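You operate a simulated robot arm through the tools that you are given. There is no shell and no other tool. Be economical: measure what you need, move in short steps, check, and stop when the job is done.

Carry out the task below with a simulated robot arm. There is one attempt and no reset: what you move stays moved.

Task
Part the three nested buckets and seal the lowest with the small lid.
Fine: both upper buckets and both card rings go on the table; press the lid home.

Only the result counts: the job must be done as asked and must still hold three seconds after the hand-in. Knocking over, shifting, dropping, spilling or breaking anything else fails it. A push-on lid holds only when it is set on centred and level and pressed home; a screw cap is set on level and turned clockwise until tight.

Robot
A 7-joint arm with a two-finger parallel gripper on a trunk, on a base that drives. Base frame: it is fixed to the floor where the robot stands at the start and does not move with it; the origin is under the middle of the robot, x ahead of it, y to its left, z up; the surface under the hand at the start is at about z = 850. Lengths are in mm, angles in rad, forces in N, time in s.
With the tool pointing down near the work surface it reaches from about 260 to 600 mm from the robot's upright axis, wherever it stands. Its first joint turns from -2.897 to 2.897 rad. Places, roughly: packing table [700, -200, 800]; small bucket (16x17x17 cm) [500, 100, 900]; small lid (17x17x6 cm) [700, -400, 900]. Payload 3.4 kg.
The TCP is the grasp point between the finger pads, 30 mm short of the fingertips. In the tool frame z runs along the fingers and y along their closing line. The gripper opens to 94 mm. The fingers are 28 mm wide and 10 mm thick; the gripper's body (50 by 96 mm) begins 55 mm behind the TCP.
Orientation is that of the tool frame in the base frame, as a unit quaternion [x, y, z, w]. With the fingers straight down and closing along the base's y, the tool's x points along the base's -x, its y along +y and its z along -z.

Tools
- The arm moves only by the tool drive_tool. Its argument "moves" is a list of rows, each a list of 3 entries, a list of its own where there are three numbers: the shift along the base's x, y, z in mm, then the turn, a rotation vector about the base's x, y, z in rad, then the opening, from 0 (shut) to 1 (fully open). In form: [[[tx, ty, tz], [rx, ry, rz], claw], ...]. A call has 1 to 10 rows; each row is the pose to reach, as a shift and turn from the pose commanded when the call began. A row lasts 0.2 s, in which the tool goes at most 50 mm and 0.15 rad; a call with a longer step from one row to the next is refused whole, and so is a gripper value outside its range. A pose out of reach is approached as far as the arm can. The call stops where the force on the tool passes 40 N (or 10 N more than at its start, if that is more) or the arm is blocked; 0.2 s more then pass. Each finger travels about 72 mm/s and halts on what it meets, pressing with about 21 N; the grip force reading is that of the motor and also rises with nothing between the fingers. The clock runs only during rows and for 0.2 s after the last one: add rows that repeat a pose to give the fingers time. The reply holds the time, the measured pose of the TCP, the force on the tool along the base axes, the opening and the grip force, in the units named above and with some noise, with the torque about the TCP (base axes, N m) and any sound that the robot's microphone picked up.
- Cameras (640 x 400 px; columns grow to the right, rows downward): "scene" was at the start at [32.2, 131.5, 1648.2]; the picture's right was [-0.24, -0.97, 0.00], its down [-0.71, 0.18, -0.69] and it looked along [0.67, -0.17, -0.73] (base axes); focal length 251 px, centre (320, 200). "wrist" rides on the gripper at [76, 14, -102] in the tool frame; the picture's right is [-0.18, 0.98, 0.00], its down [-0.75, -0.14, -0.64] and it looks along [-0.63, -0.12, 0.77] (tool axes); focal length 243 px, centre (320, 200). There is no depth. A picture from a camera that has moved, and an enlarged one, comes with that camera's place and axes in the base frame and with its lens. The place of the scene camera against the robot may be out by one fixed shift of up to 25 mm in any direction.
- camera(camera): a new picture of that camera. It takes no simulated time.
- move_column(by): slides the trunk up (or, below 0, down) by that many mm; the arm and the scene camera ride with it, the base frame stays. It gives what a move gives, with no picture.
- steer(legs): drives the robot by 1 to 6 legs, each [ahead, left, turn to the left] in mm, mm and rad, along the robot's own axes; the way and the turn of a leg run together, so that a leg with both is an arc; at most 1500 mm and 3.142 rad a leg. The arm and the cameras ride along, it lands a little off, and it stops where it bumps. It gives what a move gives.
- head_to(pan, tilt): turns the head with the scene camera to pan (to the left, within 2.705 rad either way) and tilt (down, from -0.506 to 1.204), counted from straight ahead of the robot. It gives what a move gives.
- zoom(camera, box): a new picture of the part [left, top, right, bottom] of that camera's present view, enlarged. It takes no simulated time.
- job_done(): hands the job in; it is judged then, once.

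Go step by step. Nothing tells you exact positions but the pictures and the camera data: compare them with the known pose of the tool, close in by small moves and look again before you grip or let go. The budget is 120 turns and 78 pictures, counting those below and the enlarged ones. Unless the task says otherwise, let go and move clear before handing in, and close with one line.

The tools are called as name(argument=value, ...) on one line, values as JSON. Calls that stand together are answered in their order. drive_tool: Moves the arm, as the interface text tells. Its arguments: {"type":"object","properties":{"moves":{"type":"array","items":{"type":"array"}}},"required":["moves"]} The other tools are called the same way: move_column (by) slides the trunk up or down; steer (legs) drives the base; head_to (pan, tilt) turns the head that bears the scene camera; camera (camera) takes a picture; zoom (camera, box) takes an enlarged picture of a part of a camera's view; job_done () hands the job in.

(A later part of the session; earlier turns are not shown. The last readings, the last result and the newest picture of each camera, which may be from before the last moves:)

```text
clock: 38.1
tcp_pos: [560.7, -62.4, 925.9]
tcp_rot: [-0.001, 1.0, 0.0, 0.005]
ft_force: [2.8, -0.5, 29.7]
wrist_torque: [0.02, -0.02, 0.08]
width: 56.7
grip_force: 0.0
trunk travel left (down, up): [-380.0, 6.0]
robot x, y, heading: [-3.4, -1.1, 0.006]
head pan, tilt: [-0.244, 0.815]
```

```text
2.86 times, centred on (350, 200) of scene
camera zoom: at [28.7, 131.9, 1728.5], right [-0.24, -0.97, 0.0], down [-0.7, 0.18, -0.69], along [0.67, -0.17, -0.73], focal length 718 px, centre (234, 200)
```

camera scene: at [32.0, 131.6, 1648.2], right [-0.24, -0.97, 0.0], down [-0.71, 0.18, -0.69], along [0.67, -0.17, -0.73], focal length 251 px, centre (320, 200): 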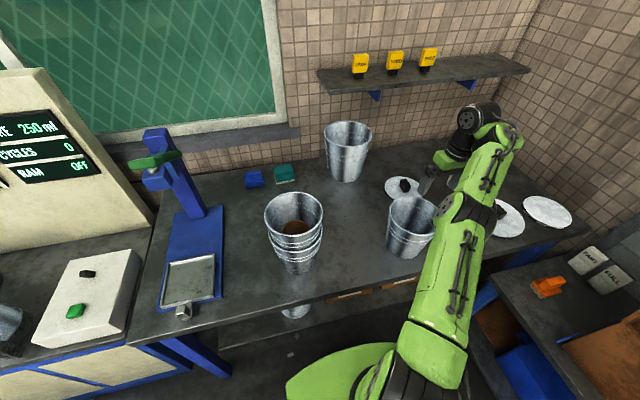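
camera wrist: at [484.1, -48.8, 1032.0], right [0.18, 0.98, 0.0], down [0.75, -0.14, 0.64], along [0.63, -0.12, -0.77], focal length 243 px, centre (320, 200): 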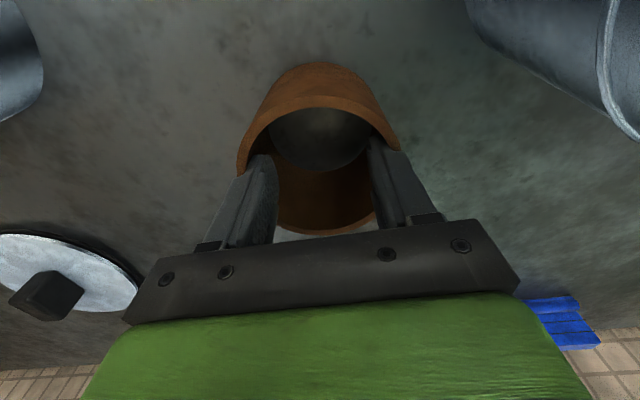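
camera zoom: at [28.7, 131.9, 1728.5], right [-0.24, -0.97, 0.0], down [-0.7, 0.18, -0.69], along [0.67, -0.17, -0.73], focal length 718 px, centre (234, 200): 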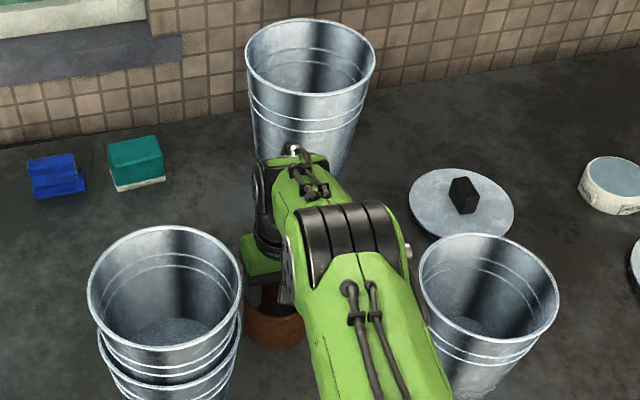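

It is on the table. I ease up, retract the fingers inward and rise.

drive_tool(moves=[[[0, 0, 4], [0, 0, 0], 1], [[0, 0, 4], [0, 0, 0], 0.45], [[0, 0, 4], [0, 0, 0], 0.43], [[0, 0, 4], [0, 0, 0], 0.43], [[0, 0, 30], [0, 0, 0], 0.43], [[-5, 0, 70], [0, 0, 0], 0.43], [[-10, 0, 115], [0, 0, 0], 0.43], [[-15, 0, 160], [0, 0, 0], 0.43], [[-20, 0, 205], [0, 0, 0], 0.43]])

camera(camera="wrist")

```text
clock: 40.1
tcp_pos: [540.8, -61.7, 1126.3]
tcp_rot: [-0.001, 1.0, 0.0, 0.001]
ft_force: [0.3, 0.1, 0.6]
wrist_torque: [-0.02, -0.02, -0.01]
width: 40.4
grip_force: 0.1
trunk travel left (down, up): [-380.0, 6.0]
robot x, y, heading: [-2.7, 1.1, -0.003]
head pan, tilt: [-0.244, 0.815]
```

```text
44 pictures are left
camera wrist: at [463.9, -47.6, 1228.0], right [0.18, 0.98, 0.0], down [0.75, -0.14, 0.64], along [0.63, -0.12, -0.77], focal length 243 px, centre (320, 200)
```

wrist: 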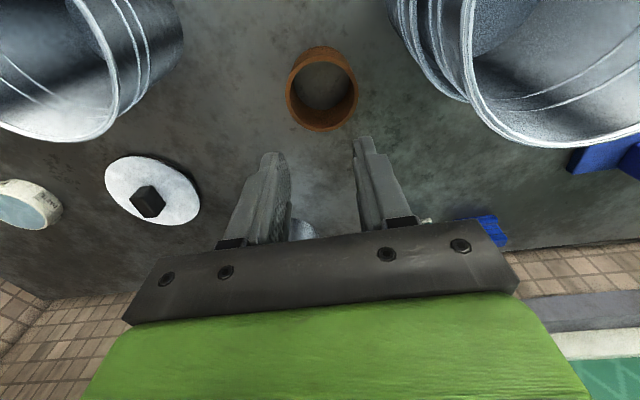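

The first ring stands free at about (560, -63). I do the same grip on bucket two, whose rim is 80 mm lower.

drive_tool(moves=[[[0, 0, 40], [0, 0, 0], 1], [[-20, 20, 60], [0.04, 0, 0], 1], [[-42, 46, 60], [0.08, 0, 0], 1], [[-63.5, 70, 60], [0.12, 0, 0], 1], [[-63.5, 72, 30], [0.12, 0, 0], 1], [[-63.5, 72, 0], [0.12, 0, 0], 1], [[-63.5, 72, -25], [0.12, 0, 0], 1], [[-63.5, 72, -39], [0.12, 0, 0], 1], [[-63.5, 72, -39], [0.12, 0, 0], 1]])

camera(camera="wrist")

```text
clock: 42.1
tcp_pos: [477.0, 9.4, 1087.2]
tcp_rot: [-0.001, 0.998, 0.06, 0.002]
ft_force: [-0.2, -0.3, -0.3]
wrist_torque: [-0.02, -0.02, -0.01]
width: 94.0
grip_force: 0.1
trunk travel left (down, up): [-380.0, 6.0]
robot x, y, heading: [6.3, -2.0, 0.001]
head pan, tilt: [-0.244, 0.815]
```

```text
43 pictures are left
camera wrist: at [399.9, 11.7, 1189.6], right [0.18, 0.98, 0.12], down [0.75, -0.22, 0.62], along [0.63, -0.02, -0.77], focal length 243 px, centre (320, 200)
```

wrist: 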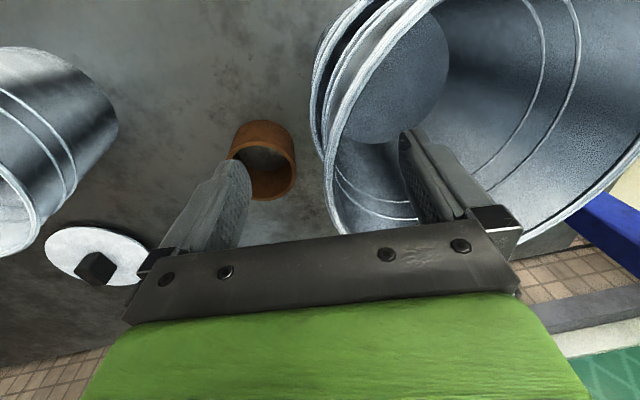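

The view matches the first grasp. I close and then lift slowly.

drive_tool(moves=[[[0, 1, 0], [0, 0, 0], 0], [[0, 1, 0], [0, 0, 0], 0], [[0, 1, 0], [0, 0, 0], 0], [[0, 1, 0], [0, 0, 0], 0], [[0, 1, 0], [0, 0, 0], 0], [[0, 1, 8], [0, 0, 0], 0], [[0, 1, 16], [0, 0, 0], 0], [[0, 1, 24], [0, 0, 0], 0], [[0, 1, 32], [0, 0, 0], 0], [[0, 1, 40], [0, 0, 0], 0]])

zoom(camera="scene", box=[220, 140, 420, 300])

```text
clock: 44.3
tcp_pos: [476.8, 11.5, 1127.8]
tcp_rot: [0.0, 0.998, 0.06, 0.001]
ft_force: [-0.1, -0.1, -3.8]
wrist_torque: [-0.27, -0.02, 0.04]
width: 10.0
grip_force: 20.7
trunk travel left (down, up): [-380.0, 6.0]
robot x, y, heading: [4.4, 2.2, -0.0]
head pan, tilt: [-0.244, 0.815]
```

```text
2.50 times, centred on (320, 220) of scene
camera zoom: at [32.5, 131.6, 1728.4], right [-0.24, -0.97, 0.0], down [-0.71, 0.18, -0.69], along [0.67, -0.17, -0.73], focal length 628 px, centre (320, 150)
```

zoom: 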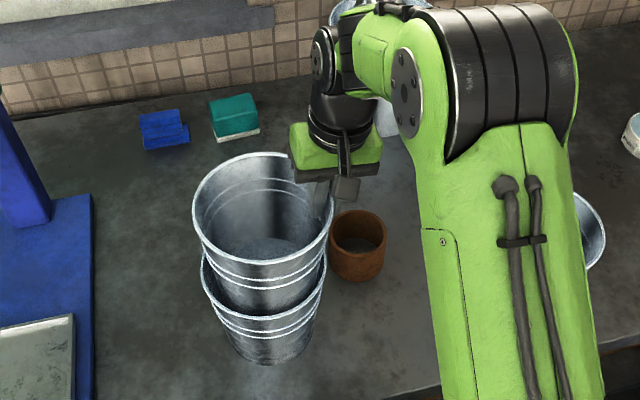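

Only bucket two lifts. I raise it clear of the lowest bucket and bring it over the free spot near (425, -90).

drive_tool(moves=[[[0, 0, 20], [0, 0, 0], 0], [[0, 0, 45], [0, 0, 0], 0], [[0, 0, 70], [0, 0, 0], 0], [[0, 0, 95], [0, 0, 0], 0], [[0, 0, 105], [0, 0, 0], 0], [[-10, -25, 105], [0, 0, 0], 0], [[-20, -65, 105], [0, 0, 0], 0], [[-35, -105, 105], [0, 0, 0], 0], [[-45, -145, 105], [0, 0, 0], 0], [[-52, -181, 105], [0, 0, 0], 0]])

zoom(camera="scene", box=[220, 140, 460, 300])

```text
clock: 46.5
tcp_pos: [425.8, -172.9, 1232.8]
tcp_rot: [-0.002, 0.998, 0.06, 0.001]
ft_force: [-0.3, -0.7, -3.2]
wrist_torque: [-0.25, 0.0, 0.03]
width: 9.6
grip_force: 21.1
trunk travel left (down, up): [-380.0, 6.0]
robot x, y, heading: [2.4, 1.1, 0.0]
head pan, tilt: [-0.244, 0.815]
```

```text
2.50 times, centred on (340, 220) of scene
camera zoom: at [32.6, 129.5, 1728.6], right [-0.24, -0.97, 0.0], down [-0.71, 0.18, -0.69], along [0.67, -0.17, -0.73], focal length 628 px, centre (270, 150)
```

zoom: 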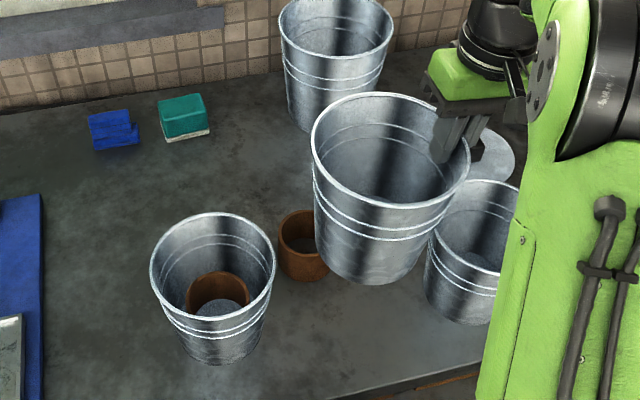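

Now I lower it to 15 mm above the table.

drive_tool(moves=[[[0, 0, -40], [0, 0, 0], 0], [[0, 0, -80], [0, 0, 0], 0], [[0, 0, -120], [0, 0, 0], 0], [[0, 0, -155], [0, 0, 0], 0], [[0, 0, -185], [0, 0, 0], 0], [[0, 0, -208], [0, 0, 0], 0], [[0, 0, -208], [0, 0, 0], 0]])

zoom(camera="scene", box=[220, 140, 460, 300])

camera(camera="wrist")

```text
clock: 48.1
tcp_pos: [425.7, -170.6, 1025.2]
tcp_rot: [-0.002, 0.998, 0.06, 0.001]
ft_force: [-0.4, 0.4, -3.9]
wrist_torque: [-0.26, -0.01, 0.0]
width: 9.7
grip_force: 20.8
trunk travel left (down, up): [-380.0, 6.0]
robot x, y, heading: [-0.3, 0.1, -0.002]
head pan, tilt: [-0.244, 0.815]
```

```text
2.50 times, centred on (340, 220) of scene
camera zoom: at [32.3, 131.6, 1728.4], right [-0.24, -0.97, 0.0], down [-0.71, 0.18, -0.69], along [0.67, -0.17, -0.73], focal length 628 px, centre (270, 150)
```

zoom: 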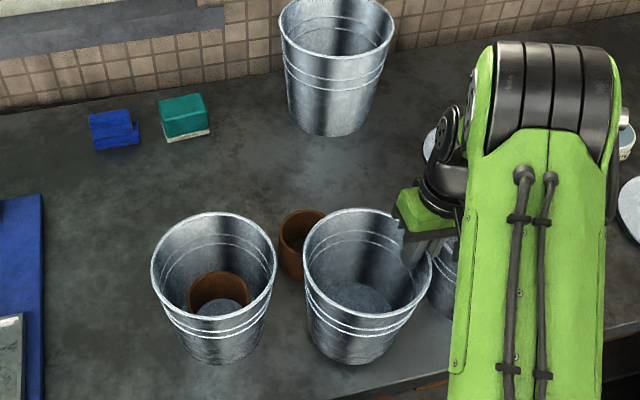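

```text
39 pictures are left
camera wrist: at [348.9, -168.9, 1126.3], right [0.18, 0.98, 0.12], down [0.75, -0.22, 0.62], along [0.63, -0.02, -0.77], focal length 243 px, centre (320, 200)
```

wrist: 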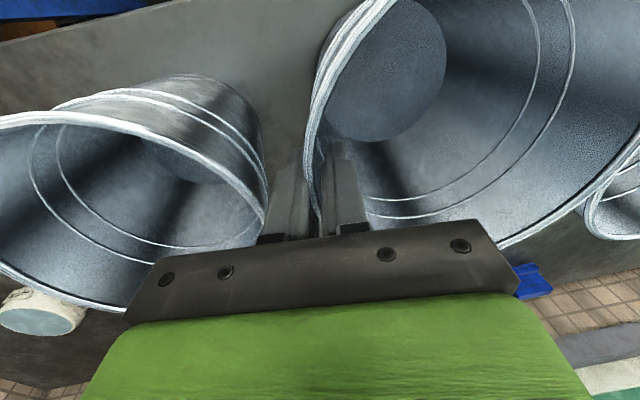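

The outer finger is only about 16 mm from bucket one's rim. I shift 6 mm left, lower to contact, and then open only a little.

drive_tool(moves=[[[0, 6, -5], [0, 0, 0], 0], [[0, 6, -10], [0, 0, 0], 0], [[0, 6, -13], [0, 0, 0], 0], [[0, 6, -15], [0, 0, 0], 0], [[0, 6, -17], [0, 0, 0], 0], [[0, 6, -18], [0, 0, 0], 0]])

```text
clock: 49.5
tcp_pos: [425.9, -164.7, 1007.5]
tcp_rot: [-0.001, 0.998, 0.058, 0.003]
ft_force: [0.2, -1.3, 14.2]
wrist_torque: [-0.1, 0.12, -0.06]
width: 9.8
grip_force: 20.7
trunk travel left (down, up): [-380.0, 6.0]
robot x, y, heading: [-1.0, -0.5, -0.0]
head pan, tilt: [-0.244, 0.815]
```

It is in contact. I release with a small opening and back out along the tool axis.

drive_tool(moves=[[[0, 0, 2], [0, 0, 0], 0.18], [[0, 0, 2], [0, 0, 0], 0.23], [[0, 0, 2], [0, 0, 0], 0.23], [[0, -2, 17], [0, 0, 0], 0.23], [[0, -4, 37], [0, 0, 0], 0.23], [[0, -6, 57], [0, 0, 0], 0.3], [[0, -6, 90], [0, 0, 0], 0.43], [[0, 0, 130], [-0.06, 0, 0], 0.43], [[0, 0, 170], [-0.12, 0, 0], 0.43]])

camera(camera="wrist")

```text
clock: 51.5
tcp_pos: [424.5, -165.8, 1175.3]
tcp_rot: [-0.001, 1.0, 0.001, 0.001]
ft_force: [-0.2, 0.0, -0.3]
wrist_torque: [-0.01, -0.02, -0.02]
width: 40.3
grip_force: 0.1
trunk travel left (down, up): [-380.0, 6.0]
robot x, y, heading: [-2.0, -3.2, 0.001]
head pan, tilt: [-0.244, 0.815]
```

```text
38 pictures are left
camera wrist: at [347.3, -149.7, 1276.9], right [0.18, 0.98, 0.0], down [0.75, -0.14, 0.64], along [0.63, -0.12, -0.77], focal length 243 px, centre (320, 200)
```

wrist: 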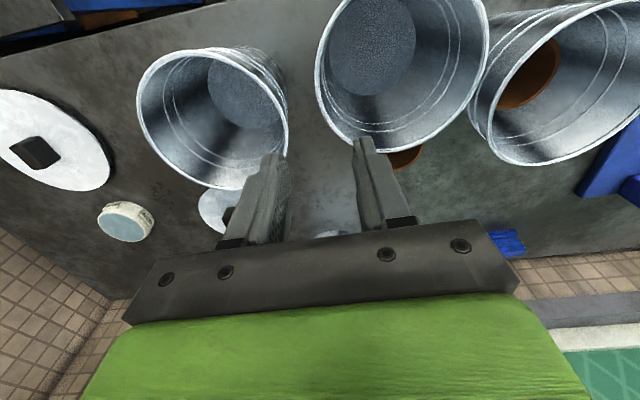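

Both upper buckets are on the table. I go over the lowest bucket to look at the second ring.

drive_tool(moves=[[[0, 40, 0], [0, 0, 0], 0.43], [[0, 85, 0], [0, 0, 0], 0.43], [[0, 130, 0], [0, 0, 0], 0.43], [[5, 175, 0], [0, 0, 0], 0.43], [[10, 220, 0], [0, 0, 0], 0.43], [[20.5, 257.5, 0], [0, 0, 0], 0.43], [[20.5, 257.5, -40], [0, 0, 0], 0.43], [[20.5, 257.5, -80], [0, 0, 0], 0.43], [[20.5, 257.5, -103], [0, 0, 0], 0.43], [[20.5, 257.5, -103], [0, 0, 0], 0.43]])

zoom(camera="wrist", box=[240, 60, 400, 180])

```text
clock: 53.7
tcp_pos: [444.3, 92.9, 1075.0]
tcp_rot: [-0.001, 1.0, 0.001, 0.001]
ft_force: [-1.0, -0.2, 0.0]
wrist_torque: [0.0, -0.03, -0.03]
width: 40.1
grip_force: 0.0
trunk travel left (down, up): [-380.0, 6.0]
robot x, y, heading: [0.3, -0.0, 0.001]
head pan, tilt: [-0.244, 0.815]
```

```text
3.33 times, centred on (320, 120) of wrist
camera zoom: at [366.4, 107.5, 1175.2], right [0.18, 0.98, 0.0], down [0.75, -0.14, 0.64], along [0.63, -0.12, -0.77], focal length 809 px, centre (320, 467)
```

zoom: 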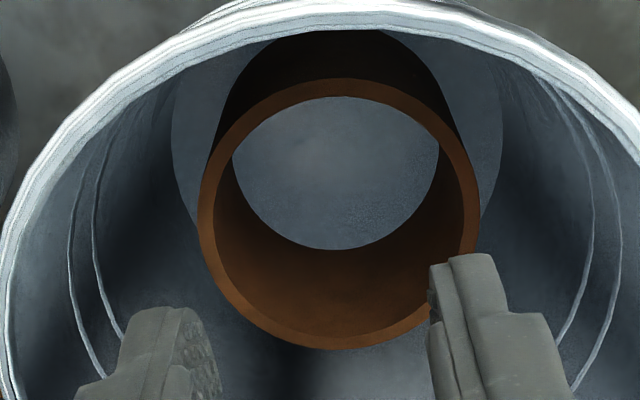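

The second ring sits the same way at (476, 92). I go in, spread the fingers and lift.

drive_tool(moves=[[[16, -0.5, 0], [0, 0, 0], 0.43], [[32, -1, 0], [0, 0, 0], 0.43], [[32, -1, -35], [0, 0, 0], 0.43], [[32, -1, -70], [0, 0, 0], 0.43], [[32, -1, -100], [0, 0, 0], 0.43], [[32, -1, -122], [0, 0, 0], 0.43], [[32, -1, -139], [0, 0, 0], 0.43], [[32, -1, -139], [0, 0, 0], 0.43]])

drive_tool(moves=[[[0, 0, 0], [0, 0, 0], 0.6], [[0, 0, 0], [0, 0, 0], 0.75], [[0, 0, 0], [0, 0, 0], 0.85], [[0, 0, 0], [0, 0, 0], 1], [[0, 0, 8], [0, 0, 0], 1], [[0, 0, 16], [0, 0, 0], 1], [[0, 0, 26], [0, 0, 0], 1], [[0, 0, 40], [0, 0, 0], 1]])

camera(camera="wrist")

```text
clock: 55.5
tcp_pos: [476.9, 92.0, 934.2]
tcp_rot: [0.0, 1.0, 0.0, 0.002]
ft_force: [-1.1, 0.7, -0.3]
wrist_torque: [0.01, -0.03, 0.0]
width: 40.4
grip_force: 0.1
trunk travel left (down, up): [-380.0, 6.0]
robot x, y, heading: [2.5, 2.1, -0.001]
head pan, tilt: [-0.244, 0.815]
```

```text
clock: 57.3
tcp_pos: [476.8, 92.6, 973.9]
tcp_rot: [-0.001, 1.0, 0.0, 0.0]
ft_force: [-0.5, -0.2, 0.7]
wrist_torque: [0.0, 0.01, 0.02]
width: 56.4
grip_force: 0.0
trunk travel left (down, up): [-380.0, 6.0]
robot x, y, heading: [-2.7, -2.7, -0.002]
head pan, tilt: [-0.244, 0.815]
```

```text
36 pictures are left
camera wrist: at [401.1, 105.9, 1074.9], right [0.18, 0.98, 0.0], down [0.75, -0.14, 0.64], along [0.63, -0.12, -0.77], focal length 243 px, centre (320, 200)
```

wrist: 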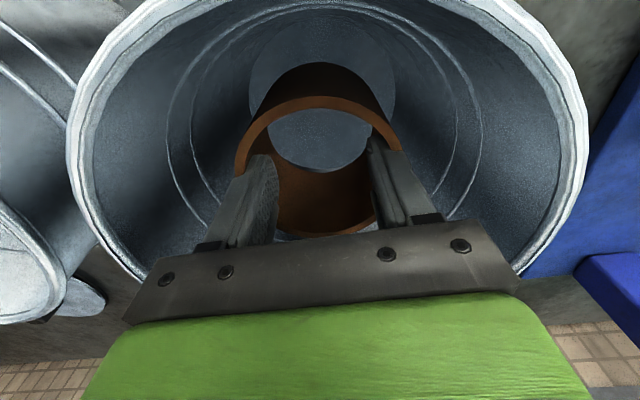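

The second ring is up. I raise it and carry it to about (552, -185).

drive_tool(moves=[[[0, 0, 35], [0, 0, 0], 1], [[0, 0, 70], [0, 0, 0], 1], [[0, 0, 110], [0, 0, 0], 1], [[0, 0, 150], [0, 0, 0], 1], [[10, -30, 158], [0, 0, 0], 1], [[20, -70, 158], [0, 0, 0], 1], [[30, -110, 158], [0, 0, 0], 1], [[40, -150, 158], [0, 0, 0], 1], [[50, -190, 158], [0, 0, 0], 1], [[58, -225, 158], [0, 0, 0], 1]])

drive_tool(moves=[[[6, -25, 0], [0, 0, 0], 1], [[16, -53, 0], [0, 0, 0], 1], [[16, -53, -35], [0, 0, 0], 1], [[16, -53, -75], [0, 0, 0], 1], [[16, -53, -115], [0, 0, 0], 1], [[16, -53, -155], [0, 0, 0], 1], [[16, -53, -185], [0, 0, 0], 1], [[16, -53, -185], [0, 0, 0], 1]])

camera(camera="wrist")

```text
clock: 59.5
tcp_pos: [538.7, -132.8, 1131.0]
tcp_rot: [-0.002, 1.0, 0.001, 0.001]
ft_force: [0.1, 0.3, 0.2]
wrist_torque: [0.01, -0.01, 0.0]
width: 56.9
grip_force: 0.0
trunk travel left (down, up): [-380.0, 6.0]
robot x, y, heading: [2.4, 5.4, 0.001]
head pan, tilt: [-0.244, 0.815]
```

```text
clock: 61.3
tcp_pos: [552.8, -185.9, 947.3]
tcp_rot: [0.0, 1.0, 0.0, 0.002]
ft_force: [0.0, -0.6, 0.2]
wrist_torque: [0.01, -0.01, -0.02]
width: 56.8
grip_force: 0.1
trunk travel left (down, up): [-380.0, 6.0]
robot x, y, heading: [-0.7, -0.7, 0.006]
head pan, tilt: [-0.244, 0.815]
```

```text
35 pictures are left
camera wrist: at [475.9, -172.0, 1048.8], right [0.18, 0.98, 0.0], down [0.75, -0.14, 0.64], along [0.63, -0.12, -0.77], focal length 243 px, centre (320, 200)
```

wrist: 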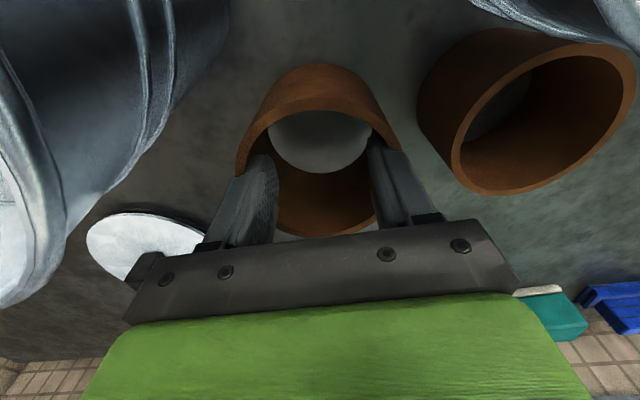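

The spot is clear of the other things. I lower gently to contact.

drive_tool(moves=[[[0, 0, -8], [0, 0, 0], 1], [[0, 0, -15], [0, 0, 0], 1], [[0, 0, -18], [0, 0, 0], 1], [[0, 0, -20], [0, 0, 0], 1], [[0, 0, -22], [0, 0, 0], 1], [[0, 0, -23], [0, 0, 0], 1], [[0, 0, -24], [0, 0, 0], 1]])

```text
clock: 62.9
tcp_pos: [552.6, -186.6, 923.1]
tcp_rot: [-0.001, 1.0, -0.001, 0.003]
ft_force: [1.1, 0.4, 5.7]
wrist_torque: [0.0, 0.02, 0.07]
width: 56.3
grip_force: 0.1
trunk travel left (down, up): [-380.0, 6.0]
robot x, y, heading: [2.3, 3.2, -0.0]
head pan, tilt: [-0.244, 0.815]
```

It touches. I release and rise, and then look down at the robot's base and the table edge before driving toward the lid.

drive_tool(moves=[[[0, 0, 1], [0, 0, 0], 0.6], [[0, 0, 1], [0, 0, 0], 0.43], [[0, 0, 1], [0, 0, 0], 0.43], [[0, 0, 1], [0, 0, 0], 0.43], [[0, 0, 30], [0, 0, 0], 0.43], [[0, 0, 70], [0, 0, 0], 0.43], [[0, 0, 115], [0, 0, 0], 0.43], [[-10, 0, 155], [0, 0, 0], 0.43], [[-30, 0, 190], [0, 0, 0], 0.43], [[-60, 0, 220], [0, 0, 0], 0.43]])

head_to(pan=0.0, tilt=1.2)

camera(camera="scene")

```text
clock: 65.1
tcp_pos: [489.3, -186.6, 1144.5]
tcp_rot: [0.0, 1.0, -0.001, 0.002]
ft_force: [-0.5, 0.0, 0.5]
wrist_torque: [-0.02, -0.01, 0.01]
width: 40.5
grip_force: 0.0
trunk travel left (down, up): [-380.0, 6.0]
robot x, y, heading: [0.6, 2.9, -0.001]
head pan, tilt: [-0.244, 0.815]
```

```text
clock: 66.0
tcp_pos: [492.2, -185.6, 1143.2]
tcp_rot: [-0.001, 1.0, -0.001, 0.001]
ft_force: [0.3, 0.4, -0.4]
wrist_torque: [0.02, 0.02, -0.03]
width: 40.4
grip_force: 0.1
trunk travel left (down, up): [-380.0, 6.0]
robot x, y, heading: [0.7, 0.2, -0.005]
head pan, tilt: [0.0, 1.201]
```

```text
34 pictures are left
camera scene: at [10.7, 150.8, 1702.0], right [0.0, -1.0, 0.0], down [-0.93, 0.0, -0.36], along [0.36, 0.0, -0.93], focal length 251 px, centre (320, 200)
```

scene: 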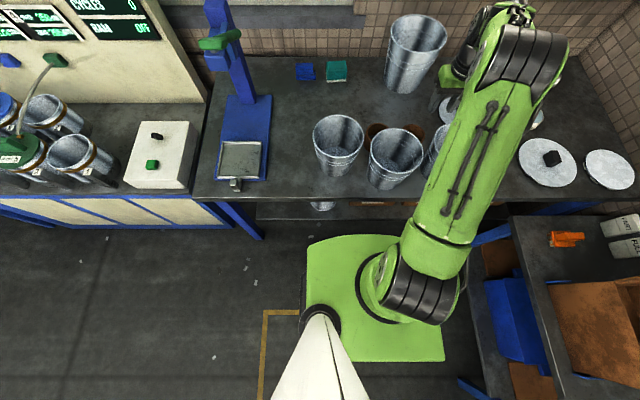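

The base has room on both sides, but the lid is beyond the arm's reach from here. I retract the arm a little and drive ahead carefully.

drive_tool(moves=[[[-30, 0, 10], [0, 0, 0], 0.6], [[-60, -10, 20], [0, 0, 0], 0.8], [[-90, -20, 30], [0, 0, 0], 1]])

steer(legs=[[60, 0, 0]])

```text
clock: 66.8
tcp_pos: [401.9, -206.7, 1174.8]
tcp_rot: [-0.001, 1.0, 0.0, 0.001]
ft_force: [-0.1, 0.2, -0.1]
wrist_torque: [-0.02, -0.03, -0.01]
width: 94.3
grip_force: 0.0
trunk travel left (down, up): [-380.0, 6.0]
robot x, y, heading: [-1.9, 1.8, -0.001]
head pan, tilt: [0.0, 1.201]
```

```text
clock: 67.8
tcp_pos: [463.7, -206.4, 1173.8]
tcp_rot: [0.0, 1.0, 0.0, 0.001]
ft_force: [0.5, 0.1, -0.5]
wrist_torque: [0.02, 0.07, 0.0]
width: 94.2
grip_force: 0.2
trunk travel left (down, up): [-380.0, 6.0]
robot x, y, heading: [61.9, -0.7, -0.004]
head pan, tilt: [0.0, 1.201]
```

That went well. I look again before going further.

camera(camera="scene")

```text
33 pictures are left
camera scene: at [70.9, 150.9, 1701.9], right [0.0, -1.0, 0.0], down [-0.93, 0.0, -0.36], along [0.36, 0.0, -0.93], focal length 251 px, centre (320, 200)
```

scene: 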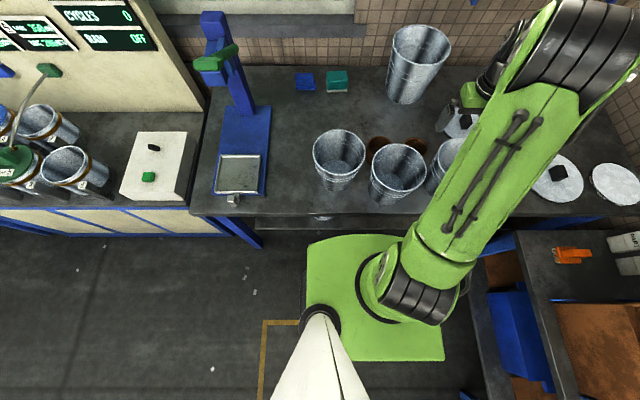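

The body's front is still well short of the table. I drive 65 mm more ahead, then 120 mm to the right.

steer(legs=[[65, 0, 0], [0, -120, 0]])

camera(camera="scene")

```text
clock: 69.6
tcp_pos: [528.6, -323.9, 1172.6]
tcp_rot: [-0.003, 1.0, 0.001, 0.002]
ft_force: [0.9, 0.3, -0.8]
wrist_torque: [0.03, -0.02, -0.03]
width: 94.1
grip_force: 0.1
trunk travel left (down, up): [-380.0, 6.0]
robot x, y, heading: [124.7, -118.4, 0.005]
head pan, tilt: [0.0, 1.201]
```

```text
32 pictures are left
camera scene: at [134.0, 31.9, 1701.9], right [0.0, -1.0, 0.0], down [-0.93, 0.0, -0.36], along [0.36, 0.0, -0.93], focal length 251 px, centre (320, 200)
```

scene: 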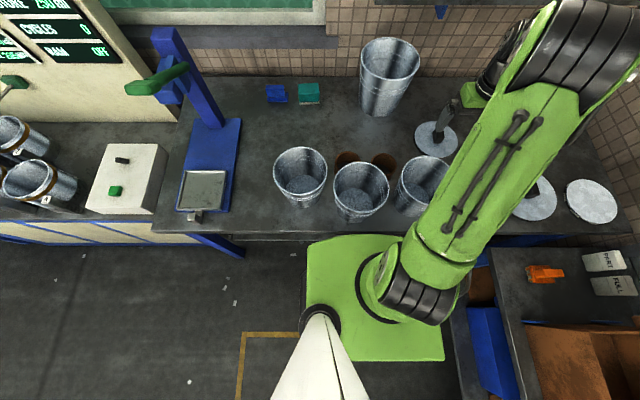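

I still have some margin. I edge 15 mm ahead and 50 mm right, then look at the lid with the wrist camera.

steer(legs=[[15, 0, 0], [0, -50, 0]])

camera(camera="wrist")

```text
clock: 70.9
tcp_pos: [543.2, -373.4, 1173.6]
tcp_rot: [-0.003, 1.0, 0.001, 0.002]
ft_force: [-0.1, -0.4, 0.1]
wrist_torque: [0.03, 0.01, 0.01]
width: 93.9
grip_force: 0.1
trunk travel left (down, up): [-380.0, 6.0]
robot x, y, heading: [138.8, -167.5, 0.007]
head pan, tilt: [0.0, 1.201]
```

```text
31 pictures are left
camera wrist: at [467.0, -358.5, 1275.0], right [0.18, 0.98, 0.0], down [0.75, -0.14, 0.64], along [0.63, -0.11, -0.77], focal length 243 px, centre (320, 200)
```

wrist: 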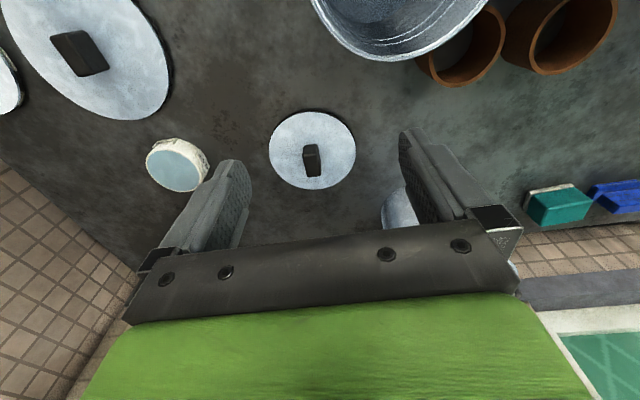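

The lid centre is at about (684, -413). I approach above it for a closer look.

drive_tool(moves=[[[20, -10, -20], [0, 0, 0], 1], [[45, -18, -45], [0, 0, 0], 1], [[70, -26, -75], [0, 0, 0], 1], [[85, -34, -105], [0, 0, 0], 1], [[90, -36, -140], [0, 0, 0], 1], [[90, -36, -160], [0, 0, 0], 1]])

zoom(camera="wrist", box=[220, 80, 420, 220])

```text
clock: 72.3
tcp_pos: [633.5, -408.0, 1013.7]
tcp_rot: [-0.002, 1.0, 0.0, 0.002]
ft_force: [0.4, -0.3, -0.4]
wrist_torque: [0.02, 0.03, -0.03]
width: 94.0
grip_force: 0.1
trunk travel left (down, up): [-380.0, 6.0]
robot x, y, heading: [137.8, -170.9, 0.005]
head pan, tilt: [0.0, 1.201]
```

```text
2.86 times, centred on (320, 150) of wrist
camera zoom: at [557.5, -393.6, 1114.2], right [0.18, 0.98, 0.0], down [0.75, -0.14, 0.64], along [0.63, -0.12, -0.76], focal length 693 px, centre (320, 343)
```

zoom: 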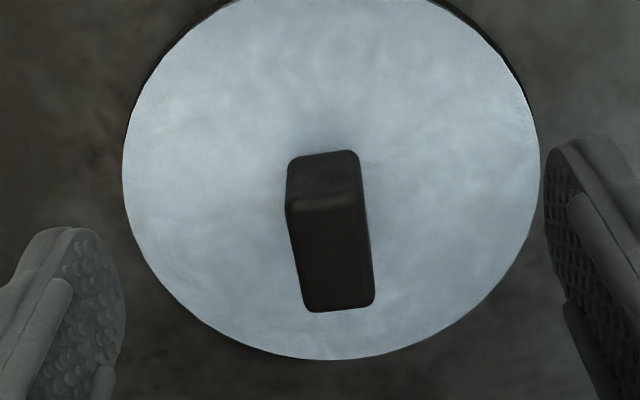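

The knob is a block about 24 mm wide and 44 mm long with its top near z 908, centred at (692, -415) on the lid. I go in above it and check the reach.

drive_tool(moves=[[[15, -2, -20], [0, 0, 0], 1], [[30, -4, -40], [0, 0, 0], 1], [[45, -6, -60], [0, 0, 0], 1], [[58, -7, -75], [0, 0, 0], 1], [[58, -7, -75], [0, 0, 0], 1]])

camera(camera="wrist")

```text
clock: 73.5
tcp_pos: [678.4, -408.6, 942.8]
tcp_rot: [-0.003, 1.0, 0.0, 0.002]
ft_force: [0.0, 0.1, -0.5]
wrist_torque: [0.0, -0.02, 0.0]
width: 94.2
grip_force: 0.1
out of reach, approached as far as the arm can: row 4, 5
trunk travel left (down, up): [-380.0, 6.0]
robot x, y, heading: [142.4, -166.7, 0.004]
head pan, tilt: [0.0, 1.201]
```

```text
29 pictures are left
camera wrist: at [601.5, -395.1, 1043.7], right [0.18, 0.98, 0.0], down [0.75, -0.14, 0.64], along [0.63, -0.11, -0.77], focal length 243 px, centre (320, 200)
```

wrist: 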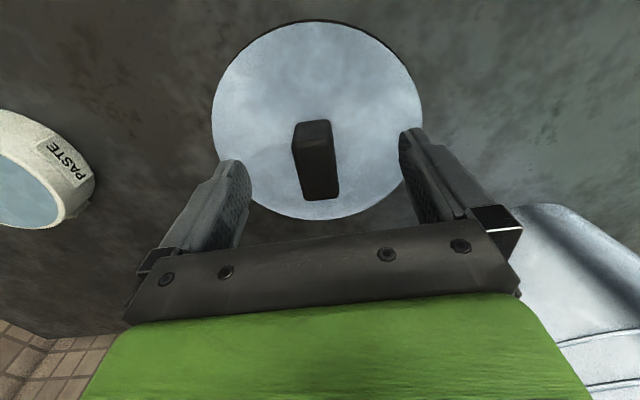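

The arm is 13 mm short. I raise a little and drive a small bit further ahead and right.

drive_tool(moves=[[[-5, 0, 30], [0, 0, 0], 1], [[-10, 0, 50], [0, 0, 0], 1]])

steer(legs=[[0, -25, 0], [12, 0, 0]])

camera(camera="wrist")

```text
clock: 74.1
tcp_pos: [667.6, -407.3, 991.8]
tcp_rot: [-0.002, 1.0, 0.001, 0.0]
ft_force: [0.3, -0.3, 0.3]
wrist_torque: [0.02, 0.03, 0.0]
width: 94.2
grip_force: 0.1
trunk travel left (down, up): [-380.0, 6.0]
robot x, y, heading: [141.1, -167.6, 0.007]
head pan, tilt: [0.0, 1.201]
```

```text
clock: 75.2
tcp_pos: [679.3, -433.1, 992.9]
tcp_rot: [-0.002, 1.0, 0.0, 0.002]
ft_force: [-0.4, -0.4, -0.2]
wrist_torque: [-0.01, 0.01, 0.02]
width: 94.2
grip_force: 0.0
trunk travel left (down, up): [-380.0, 6.0]
robot x, y, heading: [151.2, -193.8, 0.004]
head pan, tilt: [0.0, 1.201]
```

```text
28 pictures are left
camera wrist: at [601.4, -418.4, 1094.4], right [0.18, 0.98, 0.0], down [0.75, -0.14, 0.64], along [0.63, -0.12, -0.76], focal length 243 px, centre (320, 200)
```

wrist: 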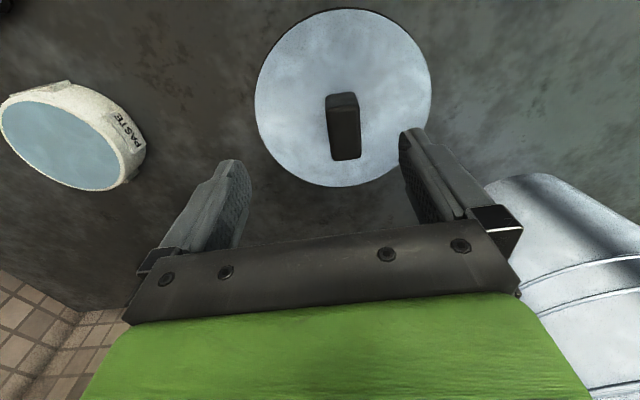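

The knob centre is confirmed at (692, -415). I go down around it.

drive_tool(moves=[[[6, 9, -5], [0, 0, -0.03], 1], [[12.5, 18, -20], [0, 0, -0.06], 1], [[12.5, 18, -50], [0, 0, -0.06], 1], [[12.5, 18, -75], [0, 0, -0.06], 1], [[12.5, 18, -90], [0, 0, -0.06], 1], [[12.5, 18, -90], [0, 0, -0.06], 1]])

camera(camera="wrist")

```text
clock: 76.6
tcp_pos: [689.2, -415.1, 902.8]
tcp_rot: [0.028, 1.0, 0.001, 0.001]
ft_force: [-0.1, 0.1, 0.4]
wrist_torque: [0.0, -0.03, 0.01]
width: 94.1
grip_force: 0.0
trunk travel left (down, up): [-380.0, 6.0]
robot x, y, heading: [153.0, -190.0, 0.001]
head pan, tilt: [0.0, 1.201]
```

```text
27 pictures are left
camera wrist: at [613.2, -396.4, 1004.3], right [0.24, 0.97, 0.0], down [0.74, -0.18, 0.64], along [0.63, -0.15, -0.77], focal length 243 px, centre (320, 200)
```

wrist: 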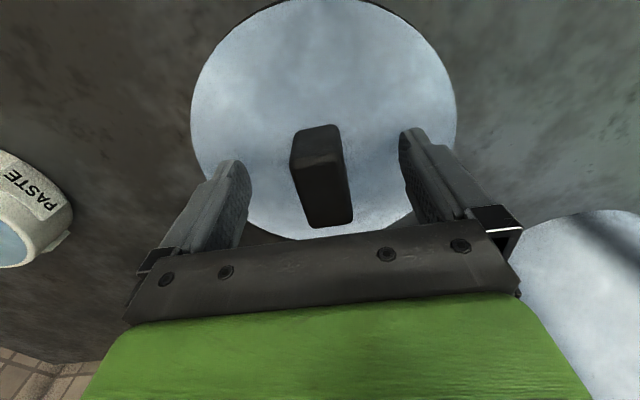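

The knob lies between the fingers, so I close on it.

drive_tool(moves=[[[1, 0, 0], [0, 0, -0.02], 0], [[1, 0, 0], [0, 0, -0.02], 0], [[1, 0, 0], [0, 0, -0.02], 0], [[1, 0, 0], [0, 0, -0.02], 0], [[1, 0, 0], [0, 0, -0.02], 0]])

camera(camera="wrist")

```text
clock: 77.8
tcp_pos: [688.3, -414.5, 904.5]
tcp_rot: [0.037, 0.999, 0.0, 0.0]
ft_force: [-0.3, 0.6, 1.2]
wrist_torque: [-0.03, -0.05, 0.0]
width: 32.1
grip_force: 21.1
out of reach, approached as far as the arm can: row 1, 2, 3, 4, 5
trunk travel left (down, up): [-380.0, 6.0]
robot x, y, heading: [152.2, -191.3, 0.001]
head pan, tilt: [0.0, 1.201]
```

```text
26 pictures are left
camera wrist: at [613.9, -394.5, 1004.6], right [0.26, 0.97, 0.0], down [0.74, -0.2, 0.64], along [0.62, -0.17, -0.77], focal length 243 px, centre (320, 200)
```

wrist: 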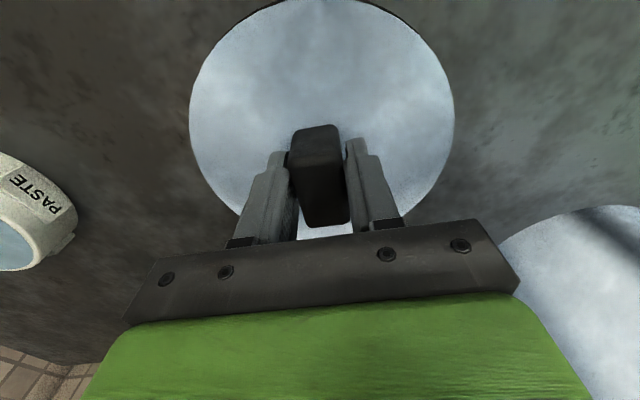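

It is gripped at 32 mm. I lift a little and check the weight and the level.

drive_tool(moves=[[[-3, 0, 10], [0, 0, 0], 0], [[-6, 0, 25], [0, 0, 0], 0], [[-10, 0, 45], [0, 0, 0], 0], [[-15, 0, 70], [0, 0, 0], 0], [[-15, 0, 70], [0, 0, 0], 0]])

camera(camera="wrist")

```text
clock: 79.0
tcp_pos: [672.9, -414.5, 973.5]
tcp_rot: [0.038, 0.999, 0.0, 0.001]
ft_force: [0.3, -0.2, -1.3]
wrist_torque: [0.0, 0.02, -0.03]
width: 32.1
grip_force: 20.5
trunk travel left (down, up): [-380.0, 6.0]
robot x, y, heading: [151.8, -193.8, 0.001]
head pan, tilt: [0.0, 1.201]
```

```text
25 pictures are left
camera wrist: at [598.5, -393.9, 1074.7], right [0.26, 0.97, 0.0], down [0.74, -0.2, 0.64], along [0.62, -0.17, -0.77], focal length 243 px, centre (320, 200)
```

wrist: 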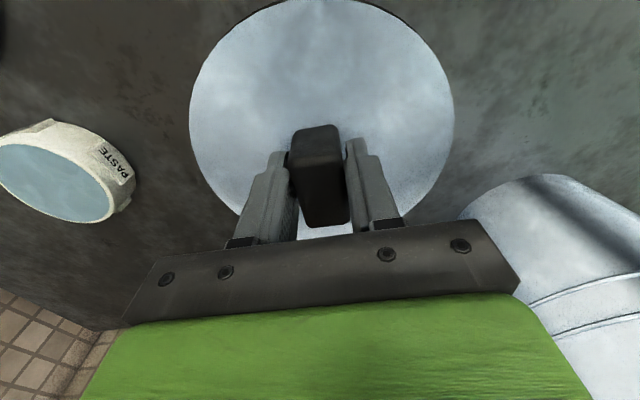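

The lid is held level (1.3 N) and its centre is about 3 mm ahead of the tool. I lift it above all the rims and drive back to where I started.

drive_tool(moves=[[[-10, 0, 30], [0, 0, 0], 0], [[-25, 0, 65], [0, 0, 0], 0], [[-45, 0, 100], [0, 0, 0], 0], [[-65, 0, 135], [0, 0, 0], 0], [[-85, 0, 160], [0, 0, 0], 0]])

steer(legs=[[-140, 0, 0], [0, 190, 0]])

head_to(pan=-0.05, tilt=0.95)

camera(camera="scene")

```text
clock: 80.2
tcp_pos: [588.1, -412.6, 1134.5]
tcp_rot: [0.038, 0.999, 0.0, 0.002]
ft_force: [0.2, -0.3, -2.1]
wrist_torque: [0.01, -0.01, -0.01]
width: 32.1
grip_force: 20.1
trunk travel left (down, up): [-380.0, 6.0]
robot x, y, heading: [154.7, -196.1, 0.007]
head pan, tilt: [0.0, 1.201]
```

```text
clock: 82.7
tcp_pos: [449.8, -222.7, 1134.8]
tcp_rot: [0.037, 0.999, -0.001, 0.0]
ft_force: [0.4, 0.3, -1.3]
wrist_torque: [-0.02, 0.01, -0.01]
width: 32.1
grip_force: 21.0
trunk travel left (down, up): [-380.0, 6.0]
robot x, y, heading: [11.2, -6.3, 0.003]
head pan, tilt: [0.0, 1.201]
```

```text
clock: 83.5
tcp_pos: [450.9, -224.7, 1133.7]
tcp_rot: [0.037, 0.999, 0.0, 0.001]
ft_force: [-0.1, -0.2, -0.4]
wrist_torque: [0.06, 0.0, 0.02]
width: 32.3
grip_force: 20.9
trunk travel left (down, up): [-380.0, 6.0]
robot x, y, heading: [11.4, 1.7, -0.001]
head pan, tilt: [-0.051, 0.949]
```

```text
24 pictures are left
camera scene: at [39.2, 144.0, 1718.1], right [-0.05, -1.0, 0.0], down [-0.81, 0.04, -0.58], along [0.58, -0.03, -0.81], focal length 251 px, centre (320, 200)
```

scene: 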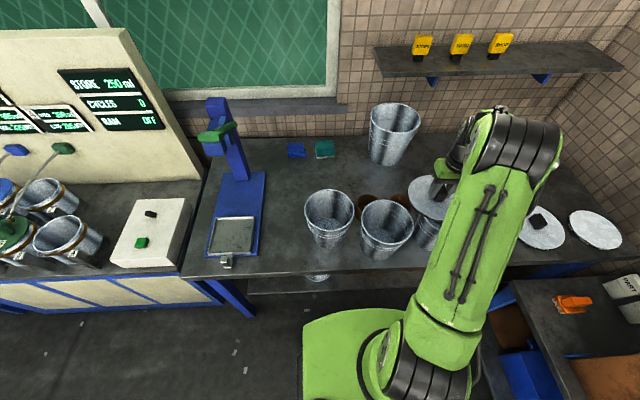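

The lid is safely carried and everything stands well. I pause left of the way, with the bucket showing beside the lid, to measure the rim once more.

drive_tool(moves=[[[-15, 40, 0], [0, 0, 0], 0], [[-30, 80, 0], [0, 0, 0], 0], [[-50, 118, 0], [0, 0, 0], 0], [[-50, 134, 0], [0, 0, 0], 0], [[-50, 134, 0], [0, 0, 0], 0]])

zoom(camera="wrist", box=[400, 40, 640, 240])

```text
clock: 84.7
tcp_pos: [399.5, -89.5, 1134.1]
tcp_rot: [0.037, 0.999, 0.0, 0.002]
ft_force: [-0.8, 0.3, -0.9]
wrist_torque: [0.01, -0.01, 0.02]
width: 32.2
grip_force: 20.4
trunk travel left (down, up): [-380.0, 6.0]
robot x, y, heading: [14.6, -0.5, 0.004]
head pan, tilt: [-0.051, 0.949]
```

```text
2.00 times, centred on (520, 140) of wrist
camera zoom: at [323.9, -69.0, 1235.2], right [0.26, 0.97, 0.0], down [0.74, -0.2, 0.64], along [0.62, -0.17, -0.77], focal length 485 px, centre (-80, 320)
```

zoom: 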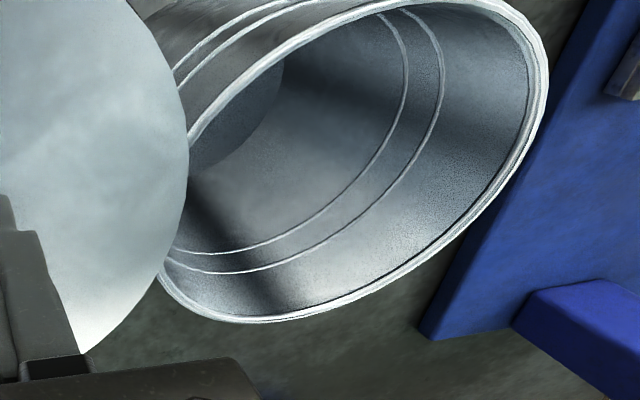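

Five rim points fit a centre of (475, 93) with a radius of about 80. I bring the lid over it, down to about 15 mm above the rim, and compare.

drive_tool(moves=[[[15, 40, 0], [0, 0, 0], 0], [[35, 80, 0], [0, 0, 0], 0], [[50, 120, 0], [0, 0, 0], 0], [[62, 155, 0], [0, 0, 0], 0], [[72, 182.5, 0], [0, 0, 0], 0], [[72, 182.5, -25], [0, 0, 0], 0], [[72, 182.5, -45], [0, 0, 0], 0], [[72, 182.5, -45], [0, 0, 0], 0]])

camera(camera="wrist")

zoom(camera="scene", box=[270, 150, 390, 250])

```text
clock: 86.5
tcp_pos: [470.9, 92.4, 1091.0]
tcp_rot: [0.038, 0.999, 0.0, 0.0]
ft_force: [-0.3, 0.1, -2.0]
wrist_torque: [0.01, -0.04, 0.0]
width: 31.9
grip_force: 20.3
trunk travel left (down, up): [-380.0, 6.0]
robot x, y, heading: [8.3, -0.9, 0.004]
head pan, tilt: [-0.051, 0.949]
```

```text
22 pictures are left
camera wrist: at [395.5, 113.0, 1191.2], right [0.26, 0.97, 0.0], down [0.74, -0.2, 0.64], along [0.62, -0.17, -0.77], focal length 243 px, centre (320, 200)
```

wrist: 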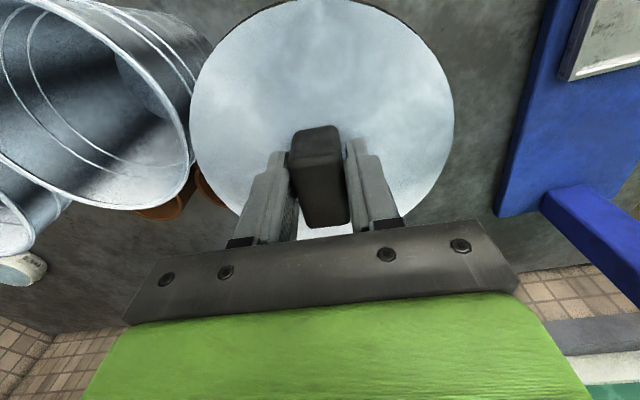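

```text
4.00 times, centred on (330, 200) of scene
camera zoom: at [38.8, 144.6, 1718.1], right [-0.05, -1.0, 0.0], down [-0.81, 0.04, -0.58], along [0.58, -0.03, -0.81], focal length 1005 px, centre (280, 200)
```

zoom: 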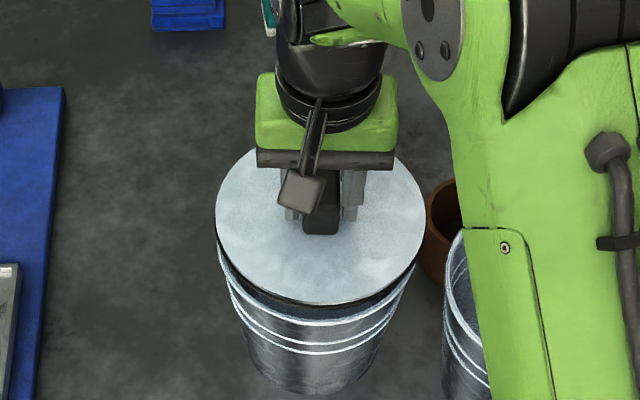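

The lid looks well placed over the rim. I zoom in on the near edge to check fore-aft alignment.

zoom(camera="scene", box=[300, 180, 364, 220])

zoom(camera="scene", box=[300, 210, 364, 250])

```text
10.00 times, centred on (332, 200) of scene
camera zoom: at [38.8, 144.6, 1718.1], right [-0.05, -1.0, 0.0], down [-0.81, 0.04, -0.58], along [0.58, -0.03, -0.81], focal length 2512 px, centre (200, 200)
```

zoom: 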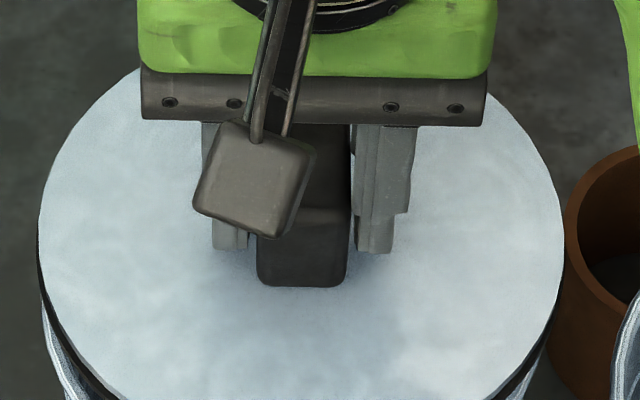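

```text
10.00 times, centred on (332, 230) of scene
camera zoom: at [38.8, 144.6, 1718.1], right [-0.05, -1.0, 0.0], down [-0.81, 0.04, -0.58], along [0.58, -0.03, -0.81], focal length 2512 px, centre (200, -100)
```

zoom: 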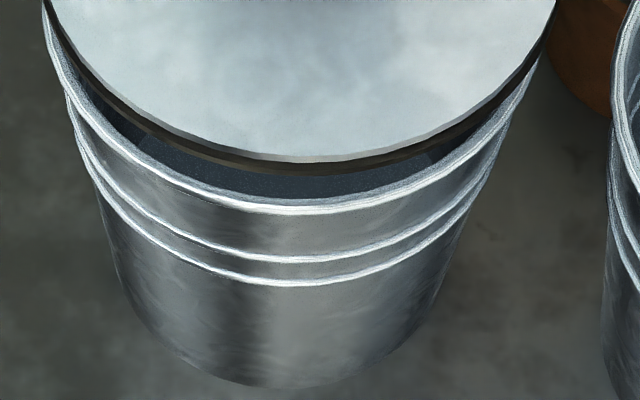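

Fore-aft, the lid looks about 2 mm too far ahead. I correct by 1.5 mm and go down slowly until I feel contact.

drive_tool(moves=[[[-1.5, 0, -4], [0, 0, 0], 0], [[-1.5, 0, -9], [0, 0, 0], 0], [[-1.5, 0, -13], [0, 0, 0], 0], [[-1.5, 0, -16], [0, 0, 0], 0], [[-1.5, 0, -18], [0, 0, 0], 0], [[-1.5, 0, -20], [0, 0, 0], 0]])

zoom(camera="scene", box=[290, 190, 370, 250])

```text
clock: 87.9
tcp_pos: [469.6, 92.0, 1069.7]
tcp_rot: [0.037, 0.999, 0.0, 0.001]
ft_force: [-0.3, -0.7, -1.4]
wrist_torque: [-0.01, -0.02, 0.02]
width: 32.0
grip_force: 21.0
trunk travel left (down, up): [-380.0, 6.0]
robot x, y, heading: [14.5, -2.0, 0.003]
head pan, tilt: [-0.051, 0.949]
```

```text
6.67 times, centred on (330, 220) of scene
camera zoom: at [39.3, 144.7, 1718.1], right [-0.05, -1.0, 0.0], down [-0.81, 0.04, -0.58], along [0.58, -0.03, -0.81], focal length 1675 px, centre (253, 67)
```

zoom: 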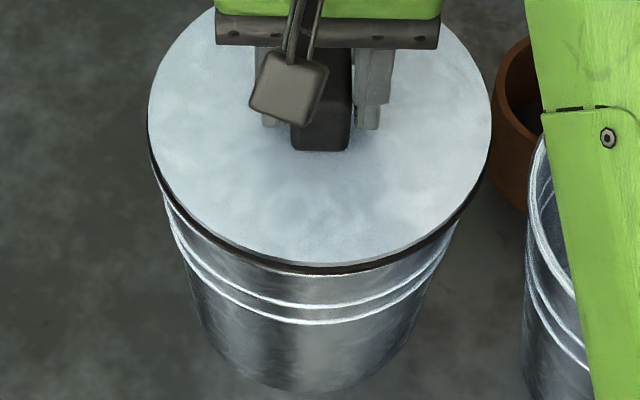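

zoom(camera="scene", box=[308, 206, 334, 236])

zoom(camera="scene", box=[334, 206, 368, 236])

```text
13.33 times, centred on (321, 221) of scene
camera zoom: at [39.3, 144.7, 1718.1], right [-0.05, -1.0, 0.0], down [-0.81, 0.04, -0.58], along [0.58, -0.03, -0.81], focal length 3350 px, centre (307, -80)
```

zoom: 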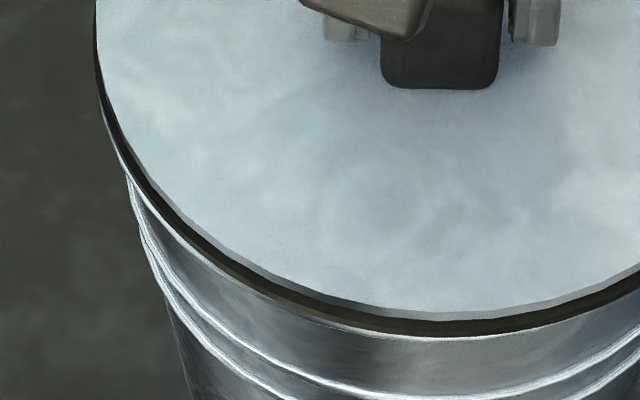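

```text
13.33 times, centred on (351, 221) of scene
camera zoom: at [39.3, 144.7, 1718.1], right [-0.05, -1.0, 0.0], down [-0.81, 0.04, -0.58], along [0.58, -0.03, -0.81], focal length 3350 px, centre (-93, -80)
```

zoom: 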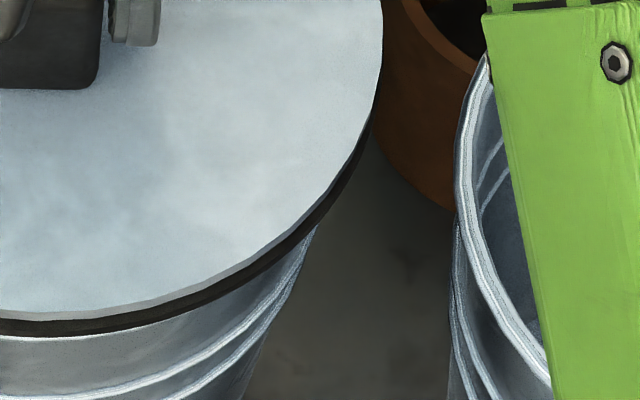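

The skirt's edge is right at rim height with no contact yet, and the lid sits a touch too far ahead and right. I shift by (-1.7, +1.2) and go on down in 1 mm steps.

drive_tool(moves=[[[-1.7, 1.2, 1], [0, 0, 0], 0], [[-1.7, 1.2, -1], [0, 0, 0], 0], [[-1.7, 1.2, -2], [0, 0, 0], 0], [[-1.7, 1.2, -3], [0, 0, 0], 0]])

```text
clock: 88.9
tcp_pos: [469.3, 94.2, 1066.1]
tcp_rot: [0.038, 0.999, 0.001, 0.002]
ft_force: [-1.7, -0.4, 3.9]
wrist_torque: [0.0, -0.02, 0.01]
width: 32.2
grip_force: 21.1
trunk travel left (down, up): [-380.0, 6.0]
robot x, y, heading: [12.1, -1.2, 0.006]
head pan, tilt: [-0.051, 0.949]
```

There is contact with balanced torque. I check the view.

zoom(camera="scene", box=[300, 190, 364, 240])

```text
8.00 times, centred on (332, 215) of scene
camera zoom: at [38.1, 144.4, 1718.2], right [-0.05, -1.0, 0.0], down [-0.81, 0.04, -0.58], along [0.58, -0.03, -0.81], focal length 2010 px, centre (224, 80)
```

zoom: 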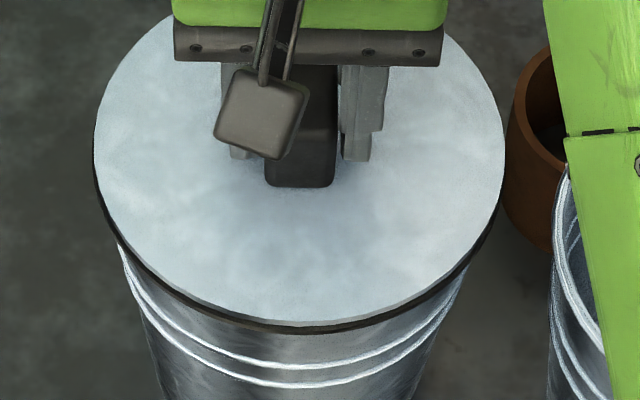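

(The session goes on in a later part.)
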